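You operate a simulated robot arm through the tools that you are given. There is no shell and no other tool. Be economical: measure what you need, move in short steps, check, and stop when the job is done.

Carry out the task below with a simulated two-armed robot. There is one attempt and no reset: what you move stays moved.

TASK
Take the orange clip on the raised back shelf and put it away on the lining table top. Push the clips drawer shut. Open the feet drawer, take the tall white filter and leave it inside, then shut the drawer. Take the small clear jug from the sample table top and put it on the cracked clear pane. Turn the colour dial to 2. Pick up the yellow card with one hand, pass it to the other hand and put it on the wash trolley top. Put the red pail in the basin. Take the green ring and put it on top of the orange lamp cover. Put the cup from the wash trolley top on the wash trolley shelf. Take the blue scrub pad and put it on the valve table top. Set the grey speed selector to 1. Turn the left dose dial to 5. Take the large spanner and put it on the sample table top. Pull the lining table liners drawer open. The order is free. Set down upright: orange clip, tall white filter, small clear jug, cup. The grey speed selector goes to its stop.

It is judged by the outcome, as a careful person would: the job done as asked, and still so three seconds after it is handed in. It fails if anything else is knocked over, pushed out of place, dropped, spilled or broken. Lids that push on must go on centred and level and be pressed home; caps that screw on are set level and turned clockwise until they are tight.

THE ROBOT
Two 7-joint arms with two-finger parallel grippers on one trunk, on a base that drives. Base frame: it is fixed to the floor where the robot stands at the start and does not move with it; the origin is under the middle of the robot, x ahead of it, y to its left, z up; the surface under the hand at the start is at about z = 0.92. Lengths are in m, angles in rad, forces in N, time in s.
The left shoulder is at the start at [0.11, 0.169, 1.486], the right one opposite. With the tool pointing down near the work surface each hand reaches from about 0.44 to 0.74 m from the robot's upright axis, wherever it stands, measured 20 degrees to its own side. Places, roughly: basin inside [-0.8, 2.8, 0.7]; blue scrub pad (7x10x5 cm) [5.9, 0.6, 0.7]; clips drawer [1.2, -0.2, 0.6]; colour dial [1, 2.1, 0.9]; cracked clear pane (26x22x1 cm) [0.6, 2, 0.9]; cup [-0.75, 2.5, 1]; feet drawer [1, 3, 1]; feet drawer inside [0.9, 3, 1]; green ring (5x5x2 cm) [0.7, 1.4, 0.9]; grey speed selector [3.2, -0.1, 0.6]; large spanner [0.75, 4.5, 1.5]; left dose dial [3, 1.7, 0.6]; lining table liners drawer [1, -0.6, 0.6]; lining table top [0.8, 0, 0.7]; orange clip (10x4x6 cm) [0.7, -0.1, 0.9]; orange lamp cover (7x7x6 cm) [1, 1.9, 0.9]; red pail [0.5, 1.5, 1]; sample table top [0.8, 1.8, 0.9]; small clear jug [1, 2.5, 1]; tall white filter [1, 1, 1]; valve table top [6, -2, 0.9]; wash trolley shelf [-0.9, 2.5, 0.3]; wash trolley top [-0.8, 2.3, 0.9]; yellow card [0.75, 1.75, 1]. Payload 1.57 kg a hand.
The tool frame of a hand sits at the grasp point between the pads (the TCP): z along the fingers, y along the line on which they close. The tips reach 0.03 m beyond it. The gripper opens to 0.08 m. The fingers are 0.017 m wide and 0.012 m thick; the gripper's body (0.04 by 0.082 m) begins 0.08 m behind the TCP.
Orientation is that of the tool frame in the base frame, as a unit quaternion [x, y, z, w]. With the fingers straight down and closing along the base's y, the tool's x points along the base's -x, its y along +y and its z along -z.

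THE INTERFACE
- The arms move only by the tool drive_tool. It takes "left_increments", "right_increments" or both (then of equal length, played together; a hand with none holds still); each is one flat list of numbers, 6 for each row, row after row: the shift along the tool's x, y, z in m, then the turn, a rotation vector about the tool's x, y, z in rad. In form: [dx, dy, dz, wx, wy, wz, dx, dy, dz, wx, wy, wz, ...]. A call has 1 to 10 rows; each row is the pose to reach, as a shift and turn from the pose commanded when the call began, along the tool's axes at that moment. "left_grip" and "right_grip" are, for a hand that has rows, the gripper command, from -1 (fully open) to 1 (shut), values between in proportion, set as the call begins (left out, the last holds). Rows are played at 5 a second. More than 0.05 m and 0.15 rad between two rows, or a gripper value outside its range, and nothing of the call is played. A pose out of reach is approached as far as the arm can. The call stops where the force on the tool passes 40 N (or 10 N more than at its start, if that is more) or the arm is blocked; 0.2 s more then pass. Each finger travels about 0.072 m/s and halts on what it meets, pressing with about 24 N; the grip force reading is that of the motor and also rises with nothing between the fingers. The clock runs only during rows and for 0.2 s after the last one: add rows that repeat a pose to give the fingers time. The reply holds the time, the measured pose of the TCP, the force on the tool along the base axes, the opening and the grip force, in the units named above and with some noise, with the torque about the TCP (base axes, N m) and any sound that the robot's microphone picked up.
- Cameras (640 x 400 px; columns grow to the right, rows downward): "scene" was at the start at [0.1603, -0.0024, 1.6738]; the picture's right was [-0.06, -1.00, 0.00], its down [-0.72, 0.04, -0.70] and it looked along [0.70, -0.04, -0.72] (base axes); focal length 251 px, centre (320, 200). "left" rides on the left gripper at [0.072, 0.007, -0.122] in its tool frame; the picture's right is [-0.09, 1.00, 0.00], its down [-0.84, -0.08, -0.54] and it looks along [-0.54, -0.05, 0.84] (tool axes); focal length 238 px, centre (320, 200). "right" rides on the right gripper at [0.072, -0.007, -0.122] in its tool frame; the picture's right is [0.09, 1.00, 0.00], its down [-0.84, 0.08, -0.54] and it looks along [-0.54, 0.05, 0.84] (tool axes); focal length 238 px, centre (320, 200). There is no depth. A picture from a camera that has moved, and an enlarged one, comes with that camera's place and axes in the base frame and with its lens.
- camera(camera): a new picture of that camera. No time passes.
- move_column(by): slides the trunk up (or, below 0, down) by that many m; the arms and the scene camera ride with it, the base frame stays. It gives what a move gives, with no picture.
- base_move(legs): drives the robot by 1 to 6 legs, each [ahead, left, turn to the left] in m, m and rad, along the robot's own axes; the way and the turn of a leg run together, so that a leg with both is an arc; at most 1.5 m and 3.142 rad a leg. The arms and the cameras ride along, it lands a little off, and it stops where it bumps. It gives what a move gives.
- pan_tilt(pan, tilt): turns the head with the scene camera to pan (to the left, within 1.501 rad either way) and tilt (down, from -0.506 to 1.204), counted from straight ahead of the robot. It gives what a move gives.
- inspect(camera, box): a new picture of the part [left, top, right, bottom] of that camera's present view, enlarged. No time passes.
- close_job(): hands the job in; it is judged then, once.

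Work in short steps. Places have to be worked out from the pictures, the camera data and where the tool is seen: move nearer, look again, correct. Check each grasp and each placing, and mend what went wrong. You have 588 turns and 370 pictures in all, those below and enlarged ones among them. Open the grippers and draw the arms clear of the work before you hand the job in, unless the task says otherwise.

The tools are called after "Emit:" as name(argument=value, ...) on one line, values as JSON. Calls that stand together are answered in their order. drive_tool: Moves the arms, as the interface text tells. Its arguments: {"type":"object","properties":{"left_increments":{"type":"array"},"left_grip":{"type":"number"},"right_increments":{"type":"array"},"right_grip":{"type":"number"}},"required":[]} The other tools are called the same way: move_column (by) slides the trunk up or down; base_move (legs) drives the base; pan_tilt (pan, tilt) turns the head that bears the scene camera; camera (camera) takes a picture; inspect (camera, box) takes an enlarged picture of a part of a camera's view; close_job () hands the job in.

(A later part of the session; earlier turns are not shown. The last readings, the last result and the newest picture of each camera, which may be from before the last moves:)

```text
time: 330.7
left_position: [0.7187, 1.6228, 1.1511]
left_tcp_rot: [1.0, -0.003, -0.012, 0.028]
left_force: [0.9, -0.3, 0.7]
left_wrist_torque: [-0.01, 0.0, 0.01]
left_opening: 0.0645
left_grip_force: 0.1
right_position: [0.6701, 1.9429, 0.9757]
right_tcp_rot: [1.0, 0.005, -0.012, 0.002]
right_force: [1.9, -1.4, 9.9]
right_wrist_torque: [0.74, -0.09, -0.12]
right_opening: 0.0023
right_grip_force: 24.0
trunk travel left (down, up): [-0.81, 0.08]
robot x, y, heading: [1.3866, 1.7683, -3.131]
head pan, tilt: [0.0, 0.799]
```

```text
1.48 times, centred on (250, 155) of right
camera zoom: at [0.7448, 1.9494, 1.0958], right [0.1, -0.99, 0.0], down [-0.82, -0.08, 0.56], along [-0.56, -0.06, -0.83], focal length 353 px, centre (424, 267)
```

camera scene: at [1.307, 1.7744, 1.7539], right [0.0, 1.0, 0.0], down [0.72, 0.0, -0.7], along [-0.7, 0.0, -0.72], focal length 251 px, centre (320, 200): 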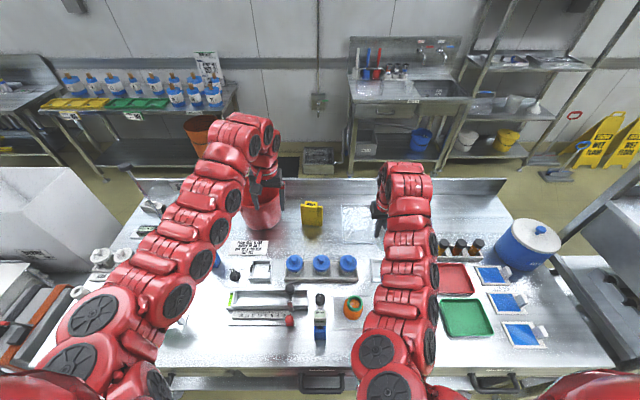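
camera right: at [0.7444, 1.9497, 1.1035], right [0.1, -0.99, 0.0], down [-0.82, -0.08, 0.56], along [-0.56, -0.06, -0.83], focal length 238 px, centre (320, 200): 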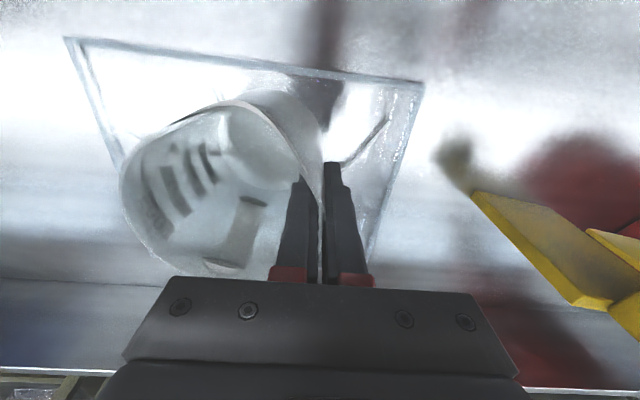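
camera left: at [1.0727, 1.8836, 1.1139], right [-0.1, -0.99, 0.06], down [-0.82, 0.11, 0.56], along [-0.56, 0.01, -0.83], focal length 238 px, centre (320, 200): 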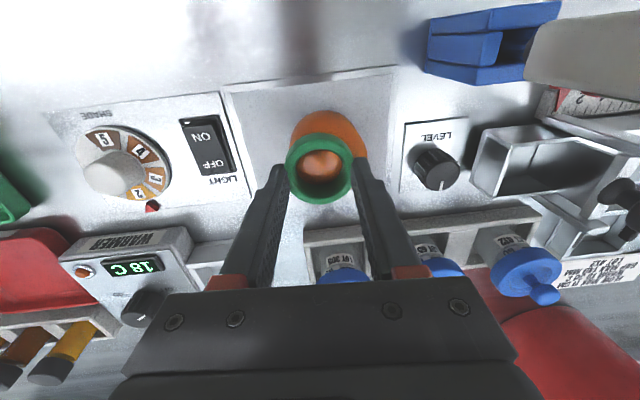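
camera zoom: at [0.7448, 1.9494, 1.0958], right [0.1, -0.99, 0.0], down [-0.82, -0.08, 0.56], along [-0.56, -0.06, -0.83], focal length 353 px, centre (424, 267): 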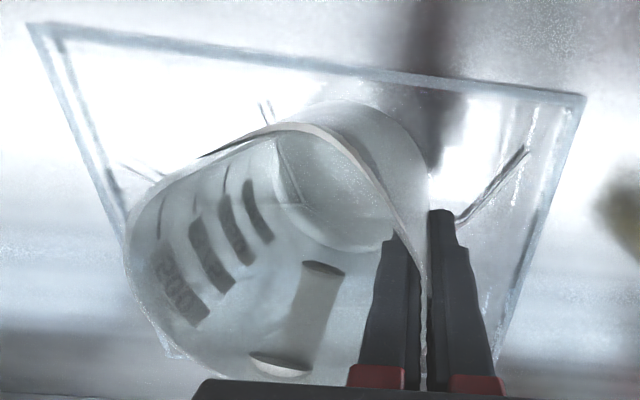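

Resting lightly on the pane. Open a little and withdraw straight up.

Emit:
drive_tool(right_increments=[0, 0, 0, 0, 0, 0, 0, 0, 0, 0, 0, 0, 0, 0, 0, 0, 0, 0], right_grip=0.2)

Emit:
drive_tool(right_increments=[0, 0, -0.02, 0, 0, 0, 0, 0, -0.05, 0, 0, 0, 0, 0, -0.09, 0, 0, 0, 0, 0, -0.13, 0, 0, 0])

Emit:
camera(camera="right")

```text
time: 331.5
left_position: [0.718, 1.6218, 1.1496]
left_tcp_rot: [1.0, -0.003, -0.012, 0.027]
left_force: [0.3, -0.1, -0.1]
left_wrist_torque: [0.04, -0.01, 0.01]
left_opening: 0.065
left_grip_force: 0.0
right_position: [0.6702, 1.9425, 0.9743]
right_tcp_rot: [1.0, 0.005, -0.011, 0.002]
right_force: [0.0, 1.4, 0.3]
right_wrist_torque: [0.0, 0.0, -0.04]
right_opening: 0.0323
right_grip_force: 0.1
trunk travel left (down, up): [-0.81, 0.08]
robot x, y, heading: [1.3881, 1.7687, -3.141]
head pan, tilt: [0.0, 0.799]
```

```text
time: 332.5
left_position: [0.7182, 1.6229, 1.1494]
left_tcp_rot: [0.999, -0.003, -0.011, 0.03]
left_force: [-0.5, 1.0, 0.2]
left_wrist_torque: [-0.07, 0.02, -0.03]
left_opening: 0.0646
left_grip_force: 0.1
right_position: [0.6738, 1.9403, 1.1024]
right_tcp_rot: [1.0, 0.007, -0.011, 0.004]
right_force: [0.2, -1.8, 0.6]
right_wrist_torque: [0.14, 0.05, 0.01]
right_opening: 0.0321
right_grip_force: 0.0
trunk travel left (down, up): [-0.81, 0.08]
robot x, y, heading: [1.3882, 1.7756, -3.135]
head pan, tilt: [0.0, 0.799]
```

```text
185 pictures are left
camera right: at [0.7489, 1.9493, 1.223], right [0.11, -0.99, 0.01], down [-0.82, -0.08, 0.56], along [-0.56, -0.07, -0.83], focal length 238 px, centre (320, 200)
```

right: 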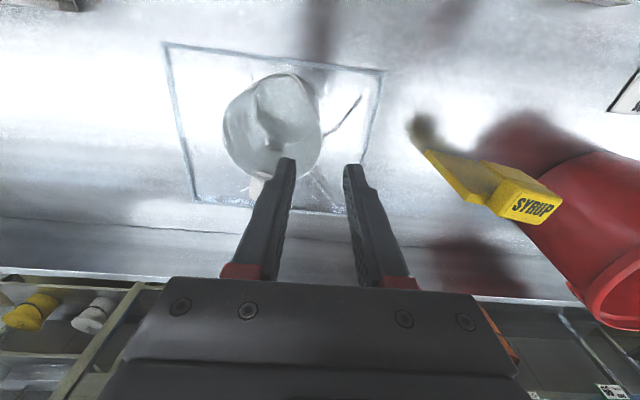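

Jug stands on the pane. The card, pail etc. are better from the other side. Next: the feet drawer. Back off and drive to y≈3.1.

Emit:
move_column(by=0.08)

Emit:
base_move(legs=[[-0.45, 0, 0], [0, -1.3, 0]])

Emit:
pan_tilt(pan=0, tilt=0.6)

Emit:
camera(camera="scene")

Emit:
camera(camera="right")

```text
time: 333.7
left_position: [0.7178, 1.6221, 1.2292]
left_tcp_rot: [1.0, -0.003, -0.011, 0.028]
left_force: [0.3, -0.8, -0.6]
left_wrist_torque: [0.0, 0.02, -0.01]
left_opening: 0.0648
left_grip_force: 0.1
right_position: [0.6745, 1.9425, 1.182]
right_tcp_rot: [1.0, 0.005, -0.012, 0.002]
right_force: [0.4, 0.4, -0.1]
right_wrist_torque: [-0.01, 0.0, 0.02]
right_opening: 0.0319
right_grip_force: 0.1
trunk travel left (down, up): [-0.89, 0.0]
robot x, y, heading: [1.3915, 1.7702, -3.14]
head pan, tilt: [0.0, 0.799]
```

```text
time: 340.0
left_position: [1.1669, 2.3854, 1.229]
left_tcp_rot: [1.0, -0.003, -0.011, 0.027]
left_force: [0.3, 0.0, -0.3]
left_wrist_torque: [-0.07, 0.03, -0.03]
left_opening: 0.0645
left_grip_force: 0.1
right_position: [1.1237, 2.6815, 1.1824]
right_tcp_rot: [1.0, 0.026, -0.008, 0.007]
right_force: [0.6, 0.0, -0.1]
right_wrist_torque: [0.01, 0.01, 0.04]
right_opening: 0.0319
right_grip_force: 0.1
trunk travel left (down, up): [-0.89, 0.0]
robot x, y, heading: [1.838, 2.538, -3.136]
head pan, tilt: [0.0, 0.799]
stopped in leg 2: the robot was blocked; the commanded pose is now the measured one
```

```text
time: 340.7
left_position: [1.1657, 2.3825, 1.2272]
left_tcp_rot: [1.0, -0.004, -0.011, 0.027]
left_force: [-0.7, -0.4, 0.8]
left_wrist_torque: [0.02, 0.01, 0.04]
left_opening: 0.0648
left_grip_force: 0.0
right_position: [1.123, 2.6821, 1.1813]
right_tcp_rot: [1.0, 0.023, -0.008, 0.005]
right_force: [0.1, -0.2, -0.2]
right_wrist_torque: [-0.01, 0.04, 0.02]
right_opening: 0.0319
right_grip_force: 0.0
trunk travel left (down, up): [-0.89, 0.0]
robot x, y, heading: [1.8343, 2.5396, -3.141]
head pan, tilt: [0.0, 0.6]
```

```text
184 pictures are left
camera scene: at [1.6655, 2.5312, 1.7804], right [0.0, 1.0, 0.0], down [0.57, 0.01, -0.82], along [-0.82, 0.0, -0.57], focal length 251 px, centre (320, 200)
```

scene: 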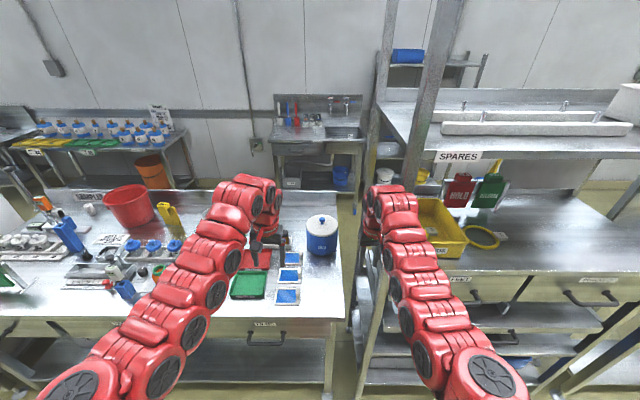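

```text
183 pictures are left
camera right: at [1.197, 2.693, 1.3019], right [0.14, -0.99, 0.01], down [-0.82, -0.11, 0.56], along [-0.55, -0.08, -0.83], focal length 238 px, centre (320, 200)
```

right: 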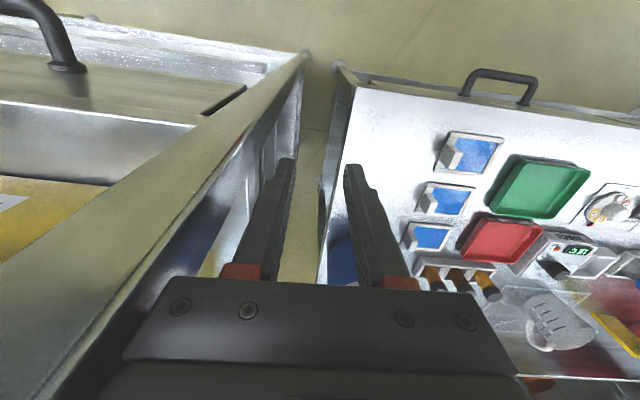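

The right arm touched the rack post and stopped. Back off 0.25 m, then continue right.

Emit:
base_move(legs=[[0, 0.05, 0], [-0.25, 0, 0], [0, -0.6, 0]])

Emit:
pan_tilt(pan=0, tilt=0.7)

Emit:
camera(camera="scene")

Emit:
camera(camera="left")

```text
time: 346.1
left_position: [1.411, 2.9304, 1.2292]
left_tcp_rot: [1.0, 0.004, -0.011, 0.028]
left_force: [0.7, -0.2, -0.2]
left_wrist_torque: [0.01, 0.07, 0.01]
left_opening: 0.0648
left_grip_force: 0.1
right_position: [1.3657, 3.2295, 1.1806]
right_tcp_rot: [1.0, 0.029, -0.009, 0.007]
right_force: [0.0, -0.6, -0.1]
right_wrist_torque: [0.02, 0.01, 0.03]
right_opening: 0.032
right_grip_force: 0.1
trunk travel left (down, up): [-0.89, 0.0]
robot x, y, heading: [2.0796, 3.0888, -3.122]
head pan, tilt: [0.0, 0.6]
```

```text
time: 346.7
left_position: [1.4116, 2.9312, 1.2305]
left_tcp_rot: [1.0, 0.004, -0.011, 0.028]
left_force: [-0.6, -0.5, 0.5]
left_wrist_torque: [-0.02, -0.02, -0.02]
left_opening: 0.0648
left_grip_force: 0.1
right_position: [1.3648, 3.2316, 1.1816]
right_tcp_rot: [1.0, 0.029, -0.008, 0.007]
right_force: [-0.1, -0.3, -0.2]
right_wrist_torque: [0.01, -0.03, 0.0]
right_opening: 0.0318
right_grip_force: 0.1
trunk travel left (down, up): [-0.89, 0.0]
robot x, y, heading: [2.0778, 3.0877, -3.12]
head pan, tilt: [0.0, 0.7]
```

```text
182 pictures are left
camera scene: at [1.9128, 3.0895, 1.772], right [-0.02, 1.0, 0.0], down [0.64, 0.01, -0.77], along [-0.76, -0.01, -0.64], focal length 251 px, centre (320, 200)
```

scene: 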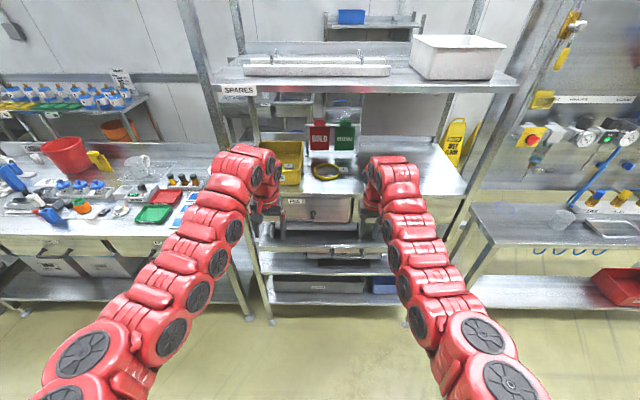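

```text
181 pictures are left
camera left: at [1.4856, 2.9309, 1.3495], right [-0.08, -0.99, 0.06], down [-0.83, 0.1, 0.56], along [-0.56, 0.0, -0.83], focal length 238 px, centre (320, 200)
```

left: 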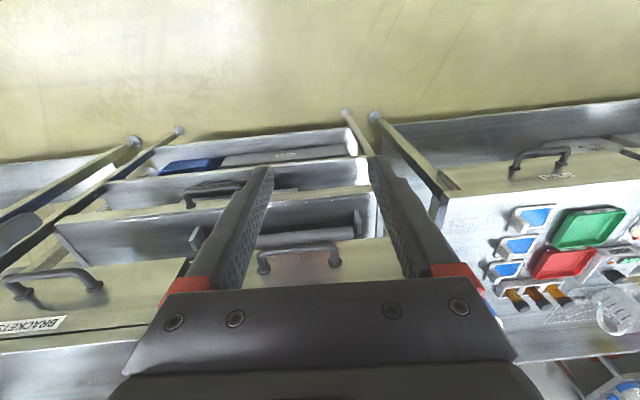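

Emit:
inspect(camera="scene", box=[230, 110, 400, 300])

Emit:
inspect(camera="left", box=[160, 130, 400, 300])

```text
2.11 times, centred on (315, 205) of scene
camera zoom: at [1.9128, 3.0895, 1.772], right [-0.02, 1.0, 0.0], down [0.64, 0.01, -0.77], along [-0.76, -0.01, -0.64], focal length 529 px, centre (330, 190)
```

zoom: 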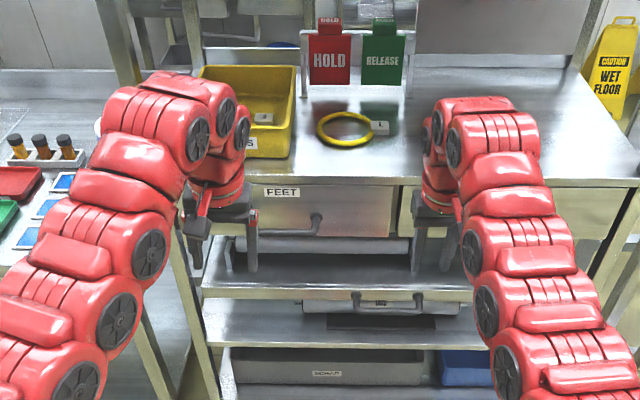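

```text
2.35 times, centred on (280, 215) of left
camera zoom: at [1.4856, 2.9309, 1.3495], right [-0.08, -0.99, 0.06], down [-0.83, 0.1, 0.56], along [-0.56, 0.0, -0.83], focal length 561 px, centre (414, 165)
```

zoom: 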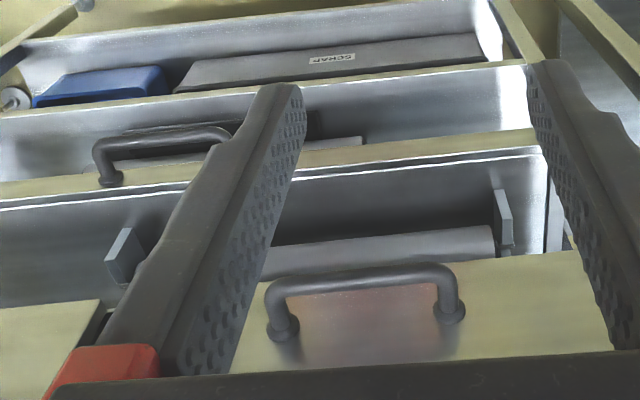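

Feet handle: bar centre ≈(1.157,2.98,1.02). Rotate the left hand 90° (closing along x) and drive 0.22 m closer, staying above.

Emit:
drive_tool(left_increments=[0, 0, 0, 0.05, 0, -0.14, 0, 0, 0, 0.05, 0, -0.28, 0, 0, 0, 0.05, 0, -0.42, 0, 0, 0, 0.05, 0, -0.56, 0, 0, 0, 0.05, 0, -0.7, 0, 0, 0, 0.05, 0, -0.84, 0, 0, 0, 0.05, 0, -0.98, 0, 0, 0, 0.05, 0, -1.12, 0, 0, 0, 0.05, 0, -1.26, 0, 0, 0, 0.05, 0, -1.4], left_grip=-0.75)

Emit:
drive_tool(left_increments=[0, 0, 0, 0, 0, -0.08, 0, 0, 0, 0, 0, -0.16])

Emit:
base_move(legs=[[0.22, -0.03, -0.02]])

Emit:
camera(camera="left")

```text
time: 348.9
left_position: [1.412, 2.9319, 1.2291]
left_tcp_rot: [0.761, 0.648, -0.027, -0.009]
left_force: [0.2, 0.0, -0.3]
left_wrist_torque: [0.0, -0.02, -0.03]
left_opening: 0.0699
left_grip_force: 0.1
right_position: [1.3648, 3.2306, 1.1814]
right_tcp_rot: [1.0, 0.029, -0.008, 0.007]
right_force: [0.3, -0.2, -0.2]
right_wrist_torque: [-0.02, -0.01, 0.03]
right_opening: 0.0318
right_grip_force: 0.1
trunk travel left (down, up): [-0.89, 0.0]
robot x, y, heading: [2.0783, 3.0926, -3.123]
head pan, tilt: [0.0, 0.7]
```

```text
time: 349.5
left_position: [1.41, 2.932, 1.2297]
left_tcp_rot: [0.708, 0.706, -0.026, -0.011]
left_force: [0.2, -0.6, 0.4]
left_wrist_torque: [-0.03, 0.01, 0.01]
left_opening: 0.07
left_grip_force: 0.0
right_position: [1.3634, 3.2316, 1.1816]
right_tcp_rot: [1.0, 0.029, -0.008, 0.007]
right_force: [0.6, 0.2, -1.1]
right_wrist_torque: [0.01, 0.03, 0.03]
right_opening: 0.0318
right_grip_force: 0.2
trunk travel left (down, up): [-0.89, 0.0]
robot x, y, heading: [2.0773, 3.0898, -3.123]
head pan, tilt: [0.0, 0.7]
```

```text
time: 351.2
left_position: [1.1931, 2.9716, 1.2279]
left_tcp_rot: [0.715, 0.698, -0.025, -0.01]
left_force: [-0.4, 0.3, -0.7]
left_wrist_torque: [-0.03, -0.02, -0.03]
left_opening: 0.0701
left_grip_force: 0.0
right_position: [1.1554, 3.2728, 1.1807]
right_tcp_rot: [1.0, 0.018, -0.001, 0.007]
right_force: [-0.8, 0.2, 0.8]
right_wrist_torque: [0.0, -0.03, 0.0]
right_opening: 0.0318
right_grip_force: 0.0
trunk travel left (down, up): [-0.89, 0.0]
robot x, y, heading: [1.8635, 3.1179, 3.143]
head pan, tilt: [0.0, 0.7]
stopped in leg 1: the force on the tool passed its limit at 71 N (the readings are from after the stop); the commanded pose is now the measured one
```

```text
178 pictures are left
camera left: at [1.2084, 3.0456, 1.3473], right [0.99, -0.12, -0.05], down [-0.07, -0.82, 0.56], along [-0.11, -0.55, -0.83], focal length 238 px, centre (320, 200)
```

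left: 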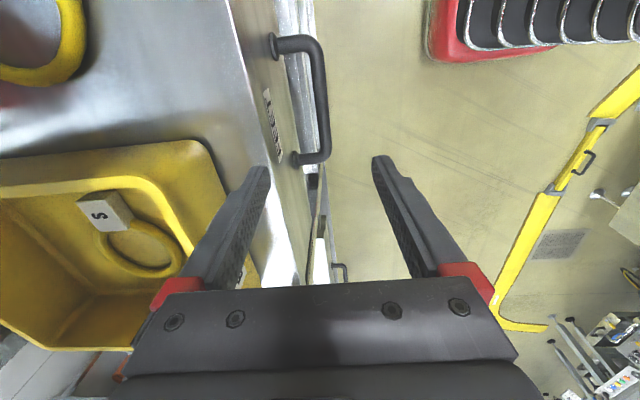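

Something was bumped (71 N, likely the right hand). Check the right camera.

Emit:
camera(camera="right")

Emit:
camera(camera="scene")

```text
177 pictures are left
camera right: at [1.2289, 3.2834, 1.3013], right [0.13, -0.99, 0.01], down [-0.83, -0.1, 0.55], along [-0.54, -0.08, -0.84], focal length 238 px, centre (320, 200)
```

right: 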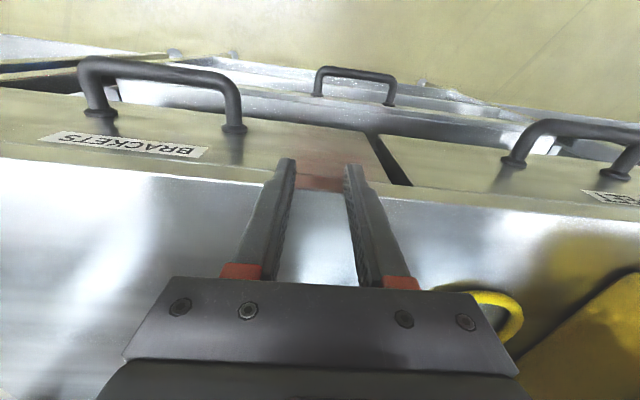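

```text
176 pictures are left
camera scene: at [1.6979, 3.1198, 1.7716], right [0.0, 1.0, 0.0], down [0.65, 0.0, -0.76], along [-0.76, 0.0, -0.65], focal length 251 px, centre (320, 200)
```

scene: 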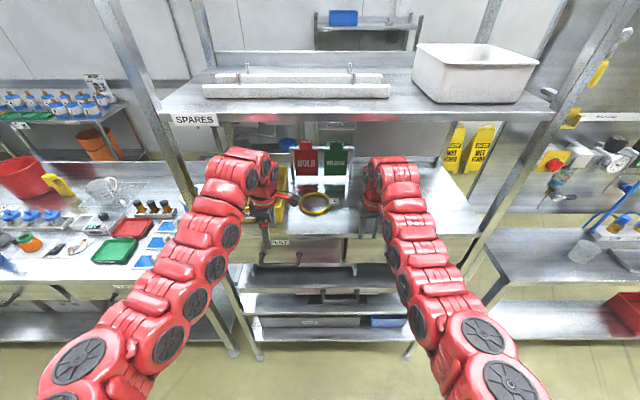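

The forearms touched the SPARES shelf edge (z≈1.5). Back off 10 cm and lower the trunk 0.17 so the arms pass below it.

Emit:
base_move(legs=[[-0.12, 0, 0]])

Emit:
move_column(by=-0.15)

Emit:
camera(camera="left")

```text
time: 352.5
left_position: [1.3116, 2.9718, 1.2274]
left_tcp_rot: [0.716, 0.698, -0.025, -0.01]
left_force: [-0.1, 0.2, -0.9]
left_wrist_torque: [0.01, -0.02, 0.02]
left_opening: 0.0701
left_grip_force: 0.1
right_position: [1.2739, 3.2722, 1.1799]
right_tcp_rot: [1.0, 0.017, -0.002, 0.007]
right_force: [0.0, -1.3, 0.2]
right_wrist_torque: [0.0, 0.01, 0.01]
right_opening: 0.0319
right_grip_force: 0.1
trunk travel left (down, up): [-0.89, 0.0]
robot x, y, heading: [1.9825, 3.1159, 3.14]
head pan, tilt: [0.0, 0.7]
```

```text
time: 354.2
left_position: [1.3129, 2.9723, 1.0793]
left_tcp_rot: [0.716, 0.698, -0.026, -0.012]
left_force: [-0.3, -0.4, 0.5]
left_wrist_torque: [0.02, 0.01, -0.01]
left_opening: 0.0701
left_grip_force: 0.0
right_position: [1.2763, 3.2731, 1.0319]
right_tcp_rot: [1.0, 0.018, -0.003, 0.007]
right_force: [-0.6, -0.6, -1.0]
right_wrist_torque: [-0.01, -0.01, 0.0]
right_opening: 0.0323
right_grip_force: 0.0
trunk travel left (down, up): [-0.74, 0.15]
robot x, y, heading: [1.9829, 3.1183, 3.134]
head pan, tilt: [0.0, 0.7]
```

```text
175 pictures are left
camera left: at [1.3274, 3.0455, 1.1987], right [0.99, -0.12, -0.05], down [-0.07, -0.82, 0.56], along [-0.11, -0.55, -0.83], focal length 238 px, centre (320, 200)
```

left: 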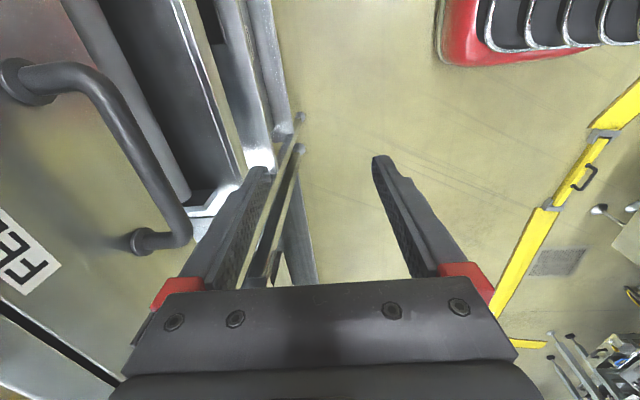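

Bar ≈(1.178,2.985,1.03). Raise left 2 cm, pull the right hand back, then drive ahead so that the left fingers straddle the bar.

Emit:
drive_tool(right_increments=[0.03, 0, 0.02, 0, 0, 0, 0.06, 0, 0.05, 0, 0, 0, 0.08, 0, 0.08, 0, 0, 0], left_increments=[0, 0, -0.01, 0, 0, 0, 0, 0, -0.02, 0, 0, 0, 0, 0, -0.03, 0, 0, 0])

Emit:
base_move(legs=[[0.12, 0, 0]])

Emit:
camera(camera="left")

```text
time: 355.0
left_position: [1.3143, 2.9727, 1.1099]
left_tcp_rot: [0.716, 0.698, -0.026, -0.011]
left_force: [0.6, 0.9, 1.1]
left_wrist_torque: [0.01, 0.02, 0.02]
left_opening: 0.0699
left_grip_force: 0.1
right_position: [1.3556, 3.2745, 0.949]
right_tcp_rot: [1.0, 0.017, -0.002, 0.008]
right_force: [-0.5, 0.5, 0.0]
right_wrist_torque: [0.01, -0.04, -0.03]
right_opening: 0.0319
right_grip_force: 0.0
trunk travel left (down, up): [-0.74, 0.15]
robot x, y, heading: [1.9839, 3.1167, 3.138]
head pan, tilt: [0.0, 0.7]
```

```text
time: 356.3
left_position: [1.1958, 2.9738, 1.1097]
left_tcp_rot: [0.716, 0.697, -0.026, -0.012]
left_force: [0.3, -0.7, -0.1]
left_wrist_torque: [0.02, -0.01, -0.02]
left_opening: 0.0698
left_grip_force: 0.0
right_position: [1.2362, 3.2762, 0.9501]
right_tcp_rot: [1.0, 0.017, -0.002, 0.007]
right_force: [-0.6, 0.4, 0.4]
right_wrist_torque: [0.01, 0.01, -0.02]
right_opening: 0.0321
right_grip_force: 0.1
trunk travel left (down, up): [-0.74, 0.15]
robot x, y, heading: [1.8652, 3.1176, 3.136]
head pan, tilt: [0.0, 0.7]
```

```text
174 pictures are left
camera left: at [1.2111, 3.0474, 1.2292], right [0.99, -0.12, -0.05], down [-0.07, -0.82, 0.56], along [-0.11, -0.55, -0.82], focal length 238 px, centre (320, 200)
```

left: 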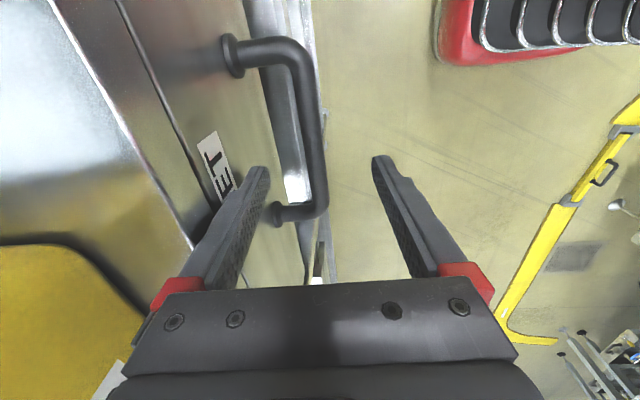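

Emit:
drive_tool(left_increments=[0.01, 0, 0.03, 0, 0, 0, 0.01, 0, 0.06, 0, 0, 0, 0.01, 0, 0.085, 0, 0, 0])

Emit:
drive_tool(left_increments=[0, 0, 0, 0, 0, 0, 0, 0, 0, 0, 0, 0, 0, 0, 0, 0, 0, 0, 0, 0, 0, 0, 0, 0, 0, 0, 0, 0, 0, 0], left_grip=1)

Emit:
camera(camera="left")

```text
time: 357.1
left_position: [1.1924, 2.9829, 1.0254]
left_tcp_rot: [0.715, 0.698, -0.026, -0.012]
left_force: [2.2, -0.8, -0.3]
left_wrist_torque: [0.01, 0.06, 0.06]
left_opening: 0.0679
left_grip_force: 0.0
right_position: [1.2385, 3.2769, 0.9492]
right_tcp_rot: [1.0, 0.018, -0.003, 0.008]
right_force: [0.1, 1.0, 0.9]
right_wrist_torque: [-0.02, 0.0, 0.02]
right_opening: 0.0319
right_grip_force: 0.1
trunk travel left (down, up): [-0.74, 0.15]
robot x, y, heading: [1.8642, 3.1171, 3.137]
head pan, tilt: [0.0, 0.7]
```

```text
time: 358.3
left_position: [1.1902, 2.983, 1.0241]
left_tcp_rot: [0.715, 0.698, -0.025, -0.011]
left_force: [-6.6, -0.9, 4.9]
left_wrist_torque: [-0.09, -0.16, 0.63]
left_opening: 0.0158
left_grip_force: 31.3
right_position: [1.2379, 3.2765, 0.9491]
right_tcp_rot: [1.0, 0.018, -0.001, 0.007]
right_force: [0.1, -0.1, 1.0]
right_wrist_torque: [0.01, -0.02, -0.02]
right_opening: 0.0322
right_grip_force: 0.1
trunk travel left (down, up): [-0.74, 0.15]
robot x, y, heading: [1.8684, 3.1175, 3.136]
head pan, tilt: [0.0, 0.7]
```

```text
173 pictures are left
camera left: at [1.2059, 3.0557, 1.144], right [0.99, -0.12, -0.05], down [-0.07, -0.82, 0.56], along [-0.11, -0.56, -0.82], focal length 238 px, centre (320, 200)
```

left: 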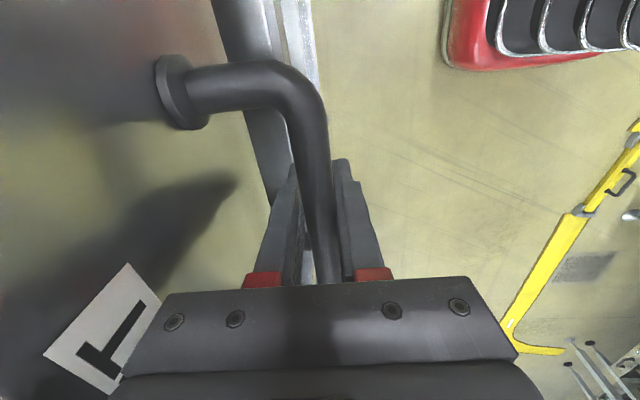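

Gripped. Pull by backing the base 0.24 m.

Emit:
base_move(legs=[[-0.24, 0, 0]])

Emit:
camera(camera="left")

Emit:
camera(camera="scene")

```text
time: 360.0
left_position: [1.4278, 2.9829, 1.0239]
left_tcp_rot: [0.717, 0.696, -0.026, -0.011]
left_force: [-0.3, 2.2, -8.0]
left_wrist_torque: [0.05, 0.14, 0.58]
left_opening: 0.016
left_grip_force: 31.7
right_position: [1.4761, 3.2759, 0.9491]
right_tcp_rot: [1.0, 0.018, -0.003, 0.007]
right_force: [-0.1, 0.9, 0.2]
right_wrist_torque: [0.03, 0.01, 0.01]
right_opening: 0.0317
right_grip_force: 0.1
trunk travel left (down, up): [-0.74, 0.15]
robot x, y, heading: [2.1024, 3.1133, 3.132]
head pan, tilt: [0.0, 0.7]
```

```text
172 pictures are left
camera left: at [1.4426, 3.0558, 1.1439], right [0.99, -0.12, -0.05], down [-0.07, -0.82, 0.56], along [-0.11, -0.55, -0.83], focal length 238 px, centre (320, 200)
```

left: 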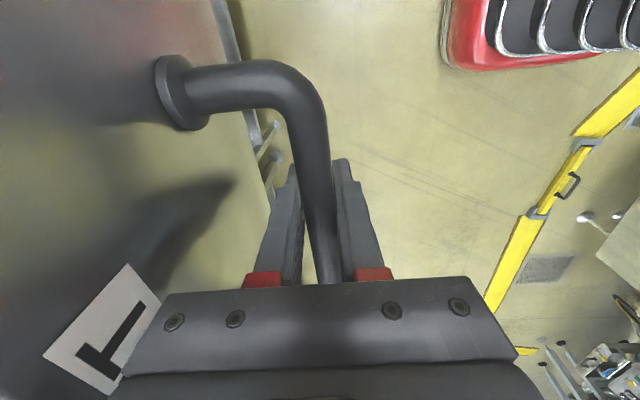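

```text
171 pictures are left
camera scene: at [1.9362, 3.1189, 1.622], right [0.01, 1.0, 0.0], down [0.64, 0.0, -0.76], along [-0.76, 0.01, -0.64], focal length 251 px, centre (320, 200)
```

scene: 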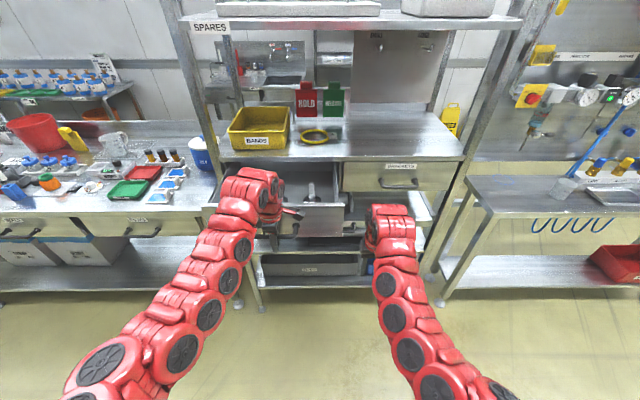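

Drawer is open. Release, lift the hand, and look inside.

Emit:
drive_tool(left_increments=[0, 0, 0, 0, 0, 0, 0, 0, 0, 0, 0, 0, 0, 0, 0, 0, 0, 0], left_grip=-0.75)

Emit:
drive_tool(left_increments=[0, 0.008, -0.03, 0, 0, 0, 0, 0.008, -0.06, 0, 0, 0, 0, 0.008, -0.09, 0, 0, 0, 0, 0.008, -0.12, 0, 0, 0])

Emit:
inspect(camera="scene", box=[220, 130, 420, 290])

Emit:
camera(camera="left")

```text
time: 360.8
left_position: [1.4283, 2.9828, 1.0236]
left_tcp_rot: [0.717, 0.697, -0.026, -0.011]
left_force: [-0.3, -0.6, 1.0]
left_wrist_torque: [0.0, 0.03, -0.01]
left_opening: 0.0698
left_grip_force: 0.0
right_position: [1.4758, 3.2761, 0.9494]
right_tcp_rot: [1.0, 0.017, -0.003, 0.007]
right_force: [-0.3, -0.2, -0.5]
right_wrist_torque: [-0.04, 0.02, 0.0]
right_opening: 0.0318
right_grip_force: 0.3
trunk travel left (down, up): [-0.74, 0.15]
robot x, y, heading: [2.1047, 3.1155, 3.133]
head pan, tilt: [0.0, 0.7]
```

```text
time: 361.8
left_position: [1.4421, 2.9842, 1.1437]
left_tcp_rot: [0.717, 0.696, -0.026, -0.012]
left_force: [-0.5, -0.2, 0.3]
left_wrist_torque: [-0.02, 0.0, 0.02]
left_opening: 0.07
left_grip_force: 0.3
right_position: [1.4753, 3.2756, 0.9494]
right_tcp_rot: [1.0, 0.016, -0.002, 0.008]
right_force: [-0.4, -0.2, 0.2]
right_wrist_torque: [0.01, 0.02, 0.03]
right_opening: 0.0317
right_grip_force: 0.0
trunk travel left (down, up): [-0.74, 0.15]
robot x, y, heading: [2.1024, 3.1126, 3.132]
head pan, tilt: [0.0, 0.7]
```

```text
2.50 times, centred on (320, 210) of scene
camera zoom: at [1.9375, 3.1187, 1.6221], right [0.01, 1.0, 0.0], down [0.64, 0.0, -0.77], along [-0.77, 0.01, -0.64], focal length 628 px, centre (320, 175)
```

zoom: 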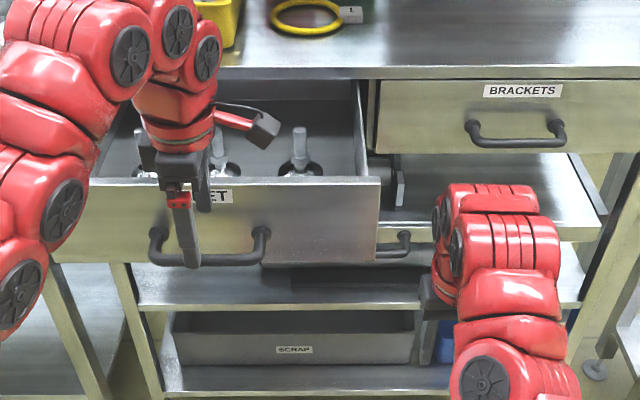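

```text
169 pictures are left
camera left: at [1.4573, 3.0579, 1.263], right [0.99, -0.12, -0.05], down [-0.07, -0.82, 0.56], along [-0.11, -0.55, -0.83], focal length 238 px, centre (320, 200)
```

left: 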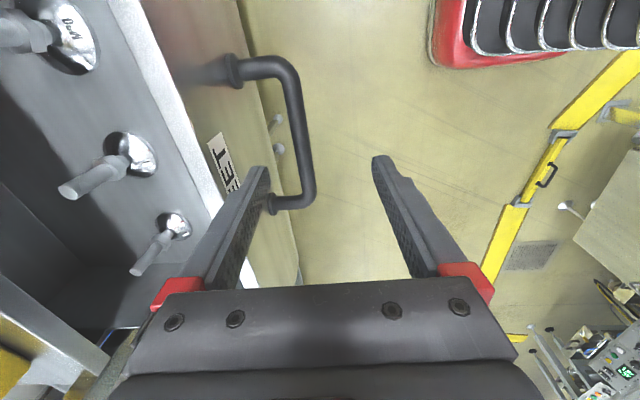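

Three feet stand in the drawer's front; free space behind. Now fetch the filter: restore left orientation, raise the trunk and drive to y≈1.1.

Emit:
drive_tool(left_increments=[0, 0, 0, 0, 0, 0.15, 0, 0, 0, 0, 0, 0.3, 0, 0, 0, 0, 0, 0.45, 0, 0, 0, 0, 0, 0.6, 0, 0, 0, 0, 0, 0.75, 0, 0, 0, 0, 0, 0.9, 0, 0, 0, 0, 0, 1.05, 0, 0, 0, 0, 0, 1.2, 0, 0, 0, 0, 0, 1.35, 0, 0, 0, 0, 0, 1.5], left_grip=-1)

Emit:
move_column(by=0.14)

Emit:
base_move(legs=[[0, 1.0, 0.01], [0, 0.95, 0]])

Emit:
camera(camera="scene")

Emit:
inspect(camera="scene", box=[240, 130, 440, 290])

```text
time: 364.0
left_position: [1.4419, 2.9834, 1.1448]
left_tcp_rot: [0.999, 0.021, -0.026, 0.009]
left_force: [-0.2, -0.4, -0.7]
left_wrist_torque: [-0.04, 0.01, -0.02]
left_opening: 0.08
left_grip_force: 0.2
right_position: [1.4748, 3.2751, 0.9494]
right_tcp_rot: [1.0, 0.016, -0.003, 0.006]
right_force: [0.1, -0.6, -0.8]
right_wrist_torque: [0.02, -0.01, -0.03]
right_opening: 0.0321
right_grip_force: 0.0
trunk travel left (down, up): [-0.74, 0.15]
robot x, y, heading: [2.1038, 3.1131, 3.136]
head pan, tilt: [0.0, 0.7]
```

```text
time: 365.7
left_position: [1.4417, 2.9848, 1.285]
left_tcp_rot: [0.999, 0.021, -0.027, 0.01]
left_force: [0.4, -0.4, 0.0]
left_wrist_torque: [0.03, -0.01, 0.02]
left_opening: 0.0799
left_grip_force: 0.0
right_position: [1.4739, 3.2772, 1.0884]
right_tcp_rot: [1.0, 0.016, -0.002, 0.008]
right_force: [0.4, -0.2, 0.1]
right_wrist_torque: [0.01, 0.0, -0.02]
right_opening: 0.0322
right_grip_force: 0.0
trunk travel left (down, up): [-0.88, 0.01]
robot x, y, heading: [2.0978, 3.1135, 3.135]
head pan, tilt: [0.0, 0.7]
```

```text
time: 375.3
left_position: [1.4537, 1.0592, 1.2839]
left_tcp_rot: [0.999, 0.026, -0.026, 0.009]
left_force: [0.0, -0.2, 0.2]
left_wrist_torque: [0.02, 0.01, -0.01]
left_opening: 0.0798
left_grip_force: 0.0
right_position: [1.485, 1.35, 1.09]
right_tcp_rot: [1.0, 0.021, -0.003, 0.006]
right_force: [-0.2, 0.2, -0.1]
right_wrist_torque: [-0.02, 0.0, -0.04]
right_opening: 0.0321
right_grip_force: 0.1
trunk travel left (down, up): [-0.88, 0.01]
robot x, y, heading: [2.1103, 1.1962, -3.139]
head pan, tilt: [0.0, 0.7]
```

```text
168 pictures are left
camera scene: at [1.9478, 1.197, 1.762], right [0.0, 1.0, 0.0], down [0.64, 0.0, -0.76], along [-0.76, 0.0, -0.64], focal length 251 px, centre (320, 200)
```

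scene: 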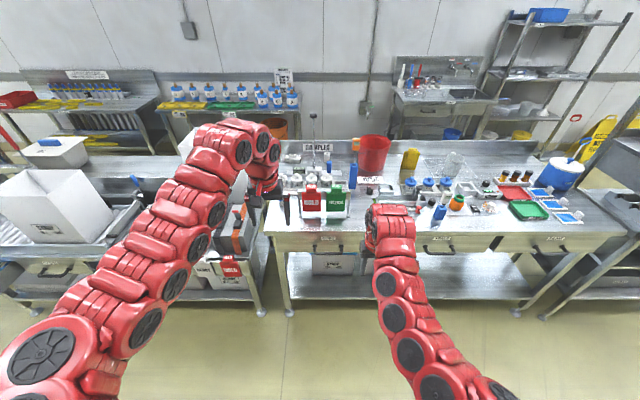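

```text
2.50 times, centred on (340, 210) of scene
camera zoom: at [1.9478, 1.197, 1.762], right [0.0, 1.0, 0.0], down [0.64, 0.0, -0.76], along [-0.76, 0.0, -0.64], focal length 628 px, centre (270, 175)
```

zoom: 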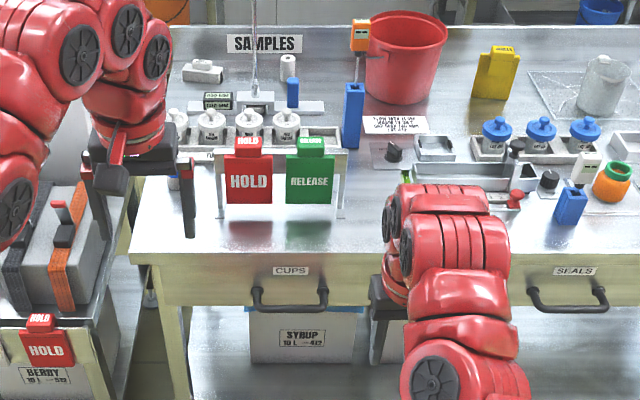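

Emit:
camera(camera="left")

Emit:
inspect(camera="scene", box=[260, 170, 320, 220])

```text
166 pictures are left
camera left: at [1.5328, 1.057, 1.4017], right [-0.04, -1.0, 0.02], down [-0.81, 0.05, 0.58], along [-0.58, 0.01, -0.81], focal length 238 px, centre (320, 200)
```

left: 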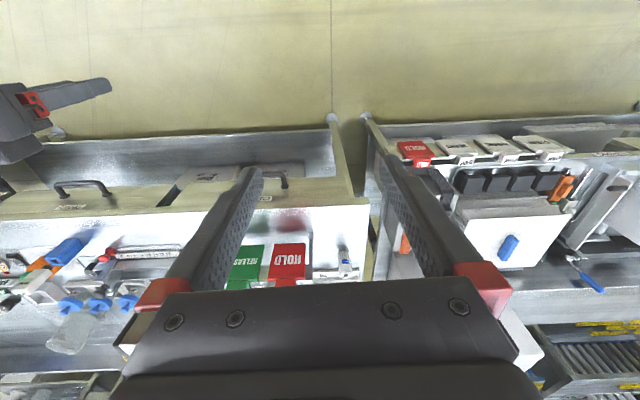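

```text
8.00 times, centred on (290, 195) of scene
camera zoom: at [1.9478, 1.197, 1.762], right [0.0, 1.0, 0.0], down [0.64, 0.0, -0.76], along [-0.76, 0.0, -0.64], focal length 2009 px, centre (560, 240)
```

zoom: 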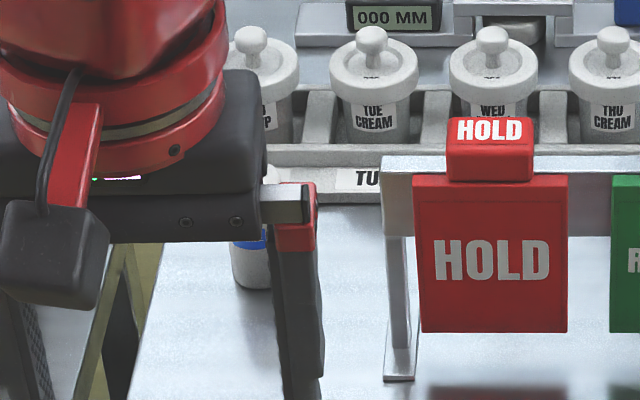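

The filter (white with blue cap) stands near (1.0,1.0). Raise the right hand, then drive 0.42 m ahead so that the left hand comes above it.

Emit:
drive_tool(right_increments=[0, 0, -0.04, 0, 0, 0, -0.02, 0, -0.08, 0, 0, 0, -0.05, 0, -0.12, 0, 0, 0, -0.08, 0, -0.15, 0, 0, 0])

Emit:
base_move(legs=[[0, 0.03, 0], [0.4, 0, 0]])

Emit:
camera(camera="left")

```text
time: 376.3
left_position: [1.4543, 1.0588, 1.2831]
left_tcp_rot: [0.999, 0.026, -0.026, 0.008]
left_force: [0.2, 1.1, -1.2]
left_wrist_torque: [-0.01, -0.01, 0.01]
left_opening: 0.0799
left_grip_force: 0.1
right_position: [1.4032, 1.3475, 1.2399]
right_tcp_rot: [1.0, 0.019, -0.002, 0.007]
right_force: [0.0, 0.6, 0.4]
right_wrist_torque: [0.01, -0.01, 0.02]
right_opening: 0.0322
right_grip_force: 0.0
right hand out of reach, approached as far as the arm can: row 1
trunk travel left (down, up): [-0.88, 0.01]
robot x, y, heading: [2.1116, 1.1969, -3.138]
head pan, tilt: [0.0, 0.7]
```

```text
time: 379.2
left_position: [1.0597, 1.0372, 1.2856]
left_tcp_rot: [0.999, 0.02, -0.027, 0.009]
left_force: [-0.3, -0.2, -0.6]
left_wrist_torque: [-0.01, 0.0, 0.03]
left_opening: 0.0799
left_grip_force: 0.1
right_position: [1.0119, 1.3266, 1.2395]
right_tcp_rot: [1.0, 0.015, -0.002, 0.007]
right_force: [-0.1, 0.4, -0.3]
right_wrist_torque: [-0.02, -0.04, -0.02]
right_opening: 0.0323
right_grip_force: 0.2
trunk travel left (down, up): [-0.88, 0.01]
robot x, y, heading: [1.7211, 1.1663, 3.135]
head pan, tilt: [0.0, 0.7]
```

```text
164 pictures are left
camera left: at [1.1383, 1.0334, 1.4022], right [-0.05, -1.0, 0.02], down [-0.81, 0.05, 0.59], along [-0.59, 0.01, -0.81], focal length 238 px, centre (320, 200)
```

left: 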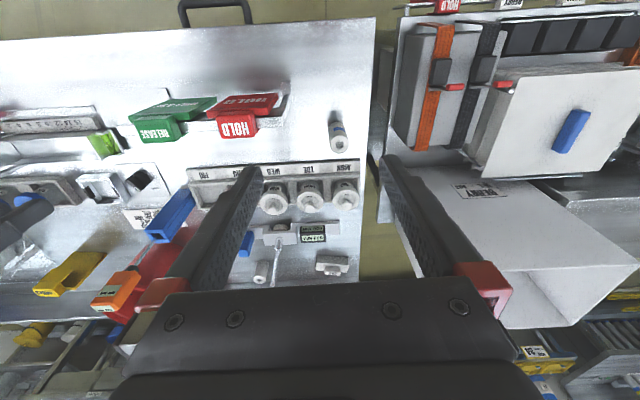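

Emit:
inspect(camera="left", box=[290, 80, 390, 180])

```text
4.00 times, centred on (340, 130) of left
camera zoom: at [1.1383, 1.0334, 1.4022], right [-0.05, -1.0, 0.02], down [-0.81, 0.05, 0.59], along [-0.59, 0.01, -0.81], focal length 953 px, centre (240, 480)
```

zoom: 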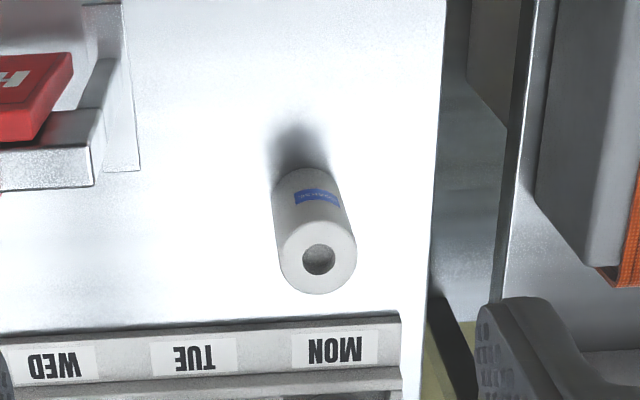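

Filter stands at (0.961,0.998), top z≈0.988, Ø3.6 cm. Drive 8 cm ahead, then move over it and descend.

Emit:
base_move(legs=[[0.08, 0, 0]])

Emit:
drive_tool(left_increments=[-0.007, 0.012, 0.04, 0.01, 0.025, 0, -0.013, 0.025, 0.08, 0.019, 0.054, 0, -0.019, 0.039, 0.12, 0.019, 0.054, 0, -0.019, 0.039, 0.16, 0.019, 0.054, 0, -0.019, 0.039, 0.2, 0.019, 0.054, 0], left_grip=-0.5)

Emit:
camera(camera="left")

```text
time: 380.3
left_position: [0.9824, 1.0371, 1.2871]
left_tcp_rot: [0.999, 0.02, -0.029, 0.009]
left_force: [0.3, 0.7, 0.7]
left_wrist_torque: [-0.01, 0.04, -0.02]
left_opening: 0.0801
left_grip_force: 0.1
right_position: [0.9353, 1.3277, 1.2419]
right_tcp_rot: [1.0, 0.015, -0.005, 0.007]
right_force: [0.7, -1.1, -0.5]
right_wrist_torque: [-0.01, 0.0, 0.02]
right_opening: 0.0321
right_grip_force: 0.0
trunk travel left (down, up): [-0.88, 0.01]
robot x, y, heading: [1.6402, 1.162, 3.137]
head pan, tilt: [0.0, 0.7]
```

```text
time: 381.5
left_position: [0.9515, 0.9931, 1.0881]
left_tcp_rot: [1.0, 0.019, 0.0, 0.0]
left_force: [-1.1, -0.3, 0.3]
left_wrist_torque: [0.0, -0.02, 0.01]
left_opening: 0.0602
left_grip_force: 0.1
right_position: [0.9311, 1.3274, 1.2392]
right_tcp_rot: [1.0, 0.016, -0.004, 0.007]
right_force: [-0.6, -0.8, -0.8]
right_wrist_torque: [-0.01, -0.01, -0.01]
right_opening: 0.0321
right_grip_force: 0.1
trunk travel left (down, up): [-0.88, 0.01]
robot x, y, heading: [1.6407, 1.1656, 3.134]
head pan, tilt: [0.0, 0.7]
```

```text
162 pictures are left
camera left: at [1.0228, 0.9877, 1.208], right [-0.05, -1.0, 0.0], down [-0.84, 0.04, 0.54], along [-0.54, 0.03, -0.84], focal length 238 px, centre (320, 200)
```

left: 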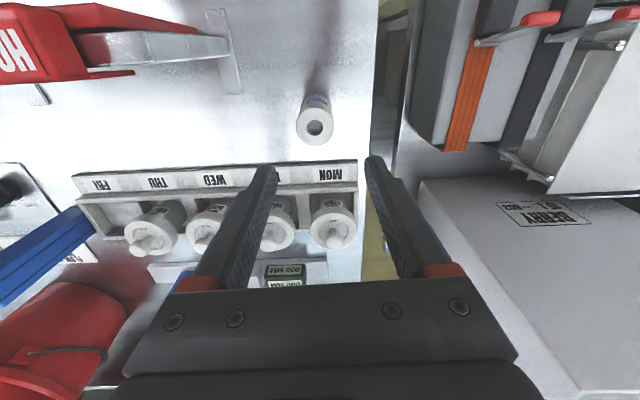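

Emit:
drive_tool(left_increments=[0.011, -0.005, 0.04, 0, 0, 0, 0.011, -0.005, 0.08, 0, 0, 0, 0.011, -0.005, 0.11, 0, 0, 0, 0.011, -0.005, 0.128, 0, 0, 0])

Emit:
camera(camera="left")

```text
time: 382.5
left_position: [0.9608, 0.9993, 0.9587]
left_tcp_rot: [1.0, 0.02, 0.0, -0.002]
left_force: [-0.2, 0.6, -0.8]
left_wrist_torque: [0.01, -0.02, 0.01]
left_opening: 0.0598
left_grip_force: 0.1
right_position: [0.9312, 1.3277, 1.2394]
right_tcp_rot: [1.0, 0.016, -0.002, 0.007]
right_force: [0.5, 0.4, -0.5]
right_wrist_torque: [-0.01, 0.0, 0.0]
right_opening: 0.0321
right_grip_force: 0.0
trunk travel left (down, up): [-0.88, 0.01]
robot x, y, heading: [1.6384, 1.1649, 3.139]
head pan, tilt: [0.0, 0.7]
```

```text
161 pictures are left
camera left: at [1.0322, 0.9942, 1.0812], right [-0.05, -1.0, 0.0], down [-0.84, 0.04, 0.54], along [-0.54, 0.03, -0.84], focal length 238 px, centre (320, 200)
```

left: 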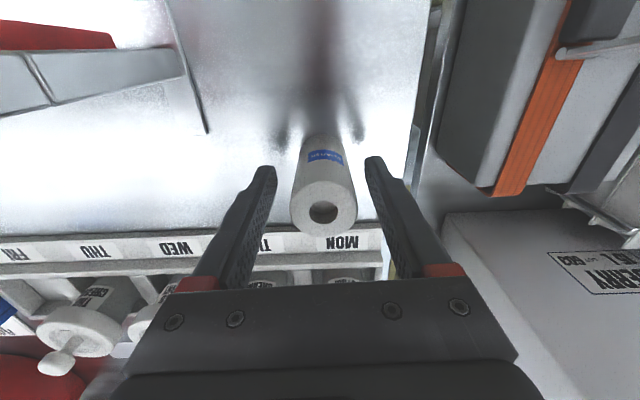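

Well placed. Close and lift.

Emit:
drive_tool(left_increments=[0.003, 0, 0, 0, 0, 0, 0.003, 0, 0, 0, 0, 0, 0.003, 0, 0, 0, 0, 0, 0.003, 0, 0, 0, 0, 0], left_grip=1)

Emit:
drive_tool(left_increments=[0, 0, -0.04, 0, 0, 0, 0, 0, -0.08, 0, 0, 0, 0, 0, -0.12, 0, 0, 0, 0, 0, -0.16, 0, 0, 0, 0, 0, -0.2, 0, 0, 0, 0, 0, -0.24, 0, 0, 0])

Emit:
camera(camera="left")

```text
time: 383.5
left_position: [0.9625, 0.9998, 0.9599]
left_tcp_rot: [1.0, 0.019, 0.0, -0.001]
left_force: [-0.9, 0.3, 1.0]
left_wrist_torque: [-0.01, 0.01, -0.02]
left_opening: 0.0363
left_grip_force: 25.0
right_position: [0.9315, 1.3272, 1.2382]
right_tcp_rot: [1.0, 0.016, -0.002, 0.007]
right_force: [-0.2, 0.3, 0.8]
right_wrist_torque: [-0.04, 0.02, -0.02]
right_opening: 0.0322
right_grip_force: 0.1
trunk travel left (down, up): [-0.88, 0.01]
robot x, y, heading: [1.6371, 1.1665, 3.137]
head pan, tilt: [0.0, 0.7]
```

```text
time: 384.9
left_position: [0.9632, 0.9996, 1.1998]
left_tcp_rot: [1.0, 0.02, 0.001, -0.002]
left_force: [0.3, 0.7, -0.3]
left_wrist_torque: [-0.03, -0.01, -0.02]
left_opening: 0.0362
left_grip_force: 23.7
right_position: [0.9325, 1.3276, 1.2405]
right_tcp_rot: [1.0, 0.016, -0.003, 0.007]
right_force: [0.8, -0.4, 1.1]
right_wrist_torque: [0.01, 0.0, 0.0]
right_opening: 0.0321
right_grip_force: 0.1
trunk travel left (down, up): [-0.88, 0.01]
robot x, y, heading: [1.6401, 1.1683, 3.132]
head pan, tilt: [0.0, 0.7]
```

```text
160 pictures are left
camera left: at [1.0355, 0.9955, 1.3211], right [-0.05, -1.0, 0.0], down [-0.84, 0.04, 0.54], along [-0.54, 0.03, -0.84], focal length 238 px, centre (320, 200)
```

left: 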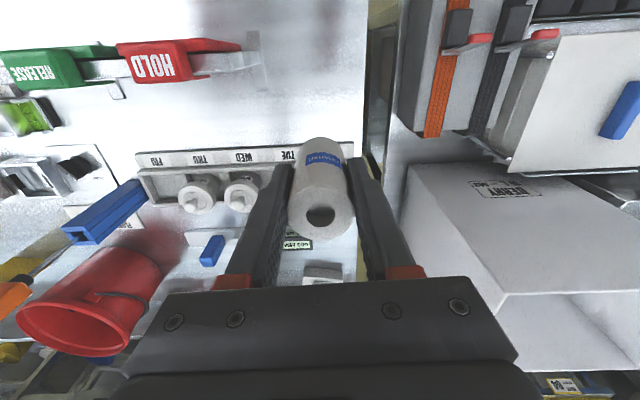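

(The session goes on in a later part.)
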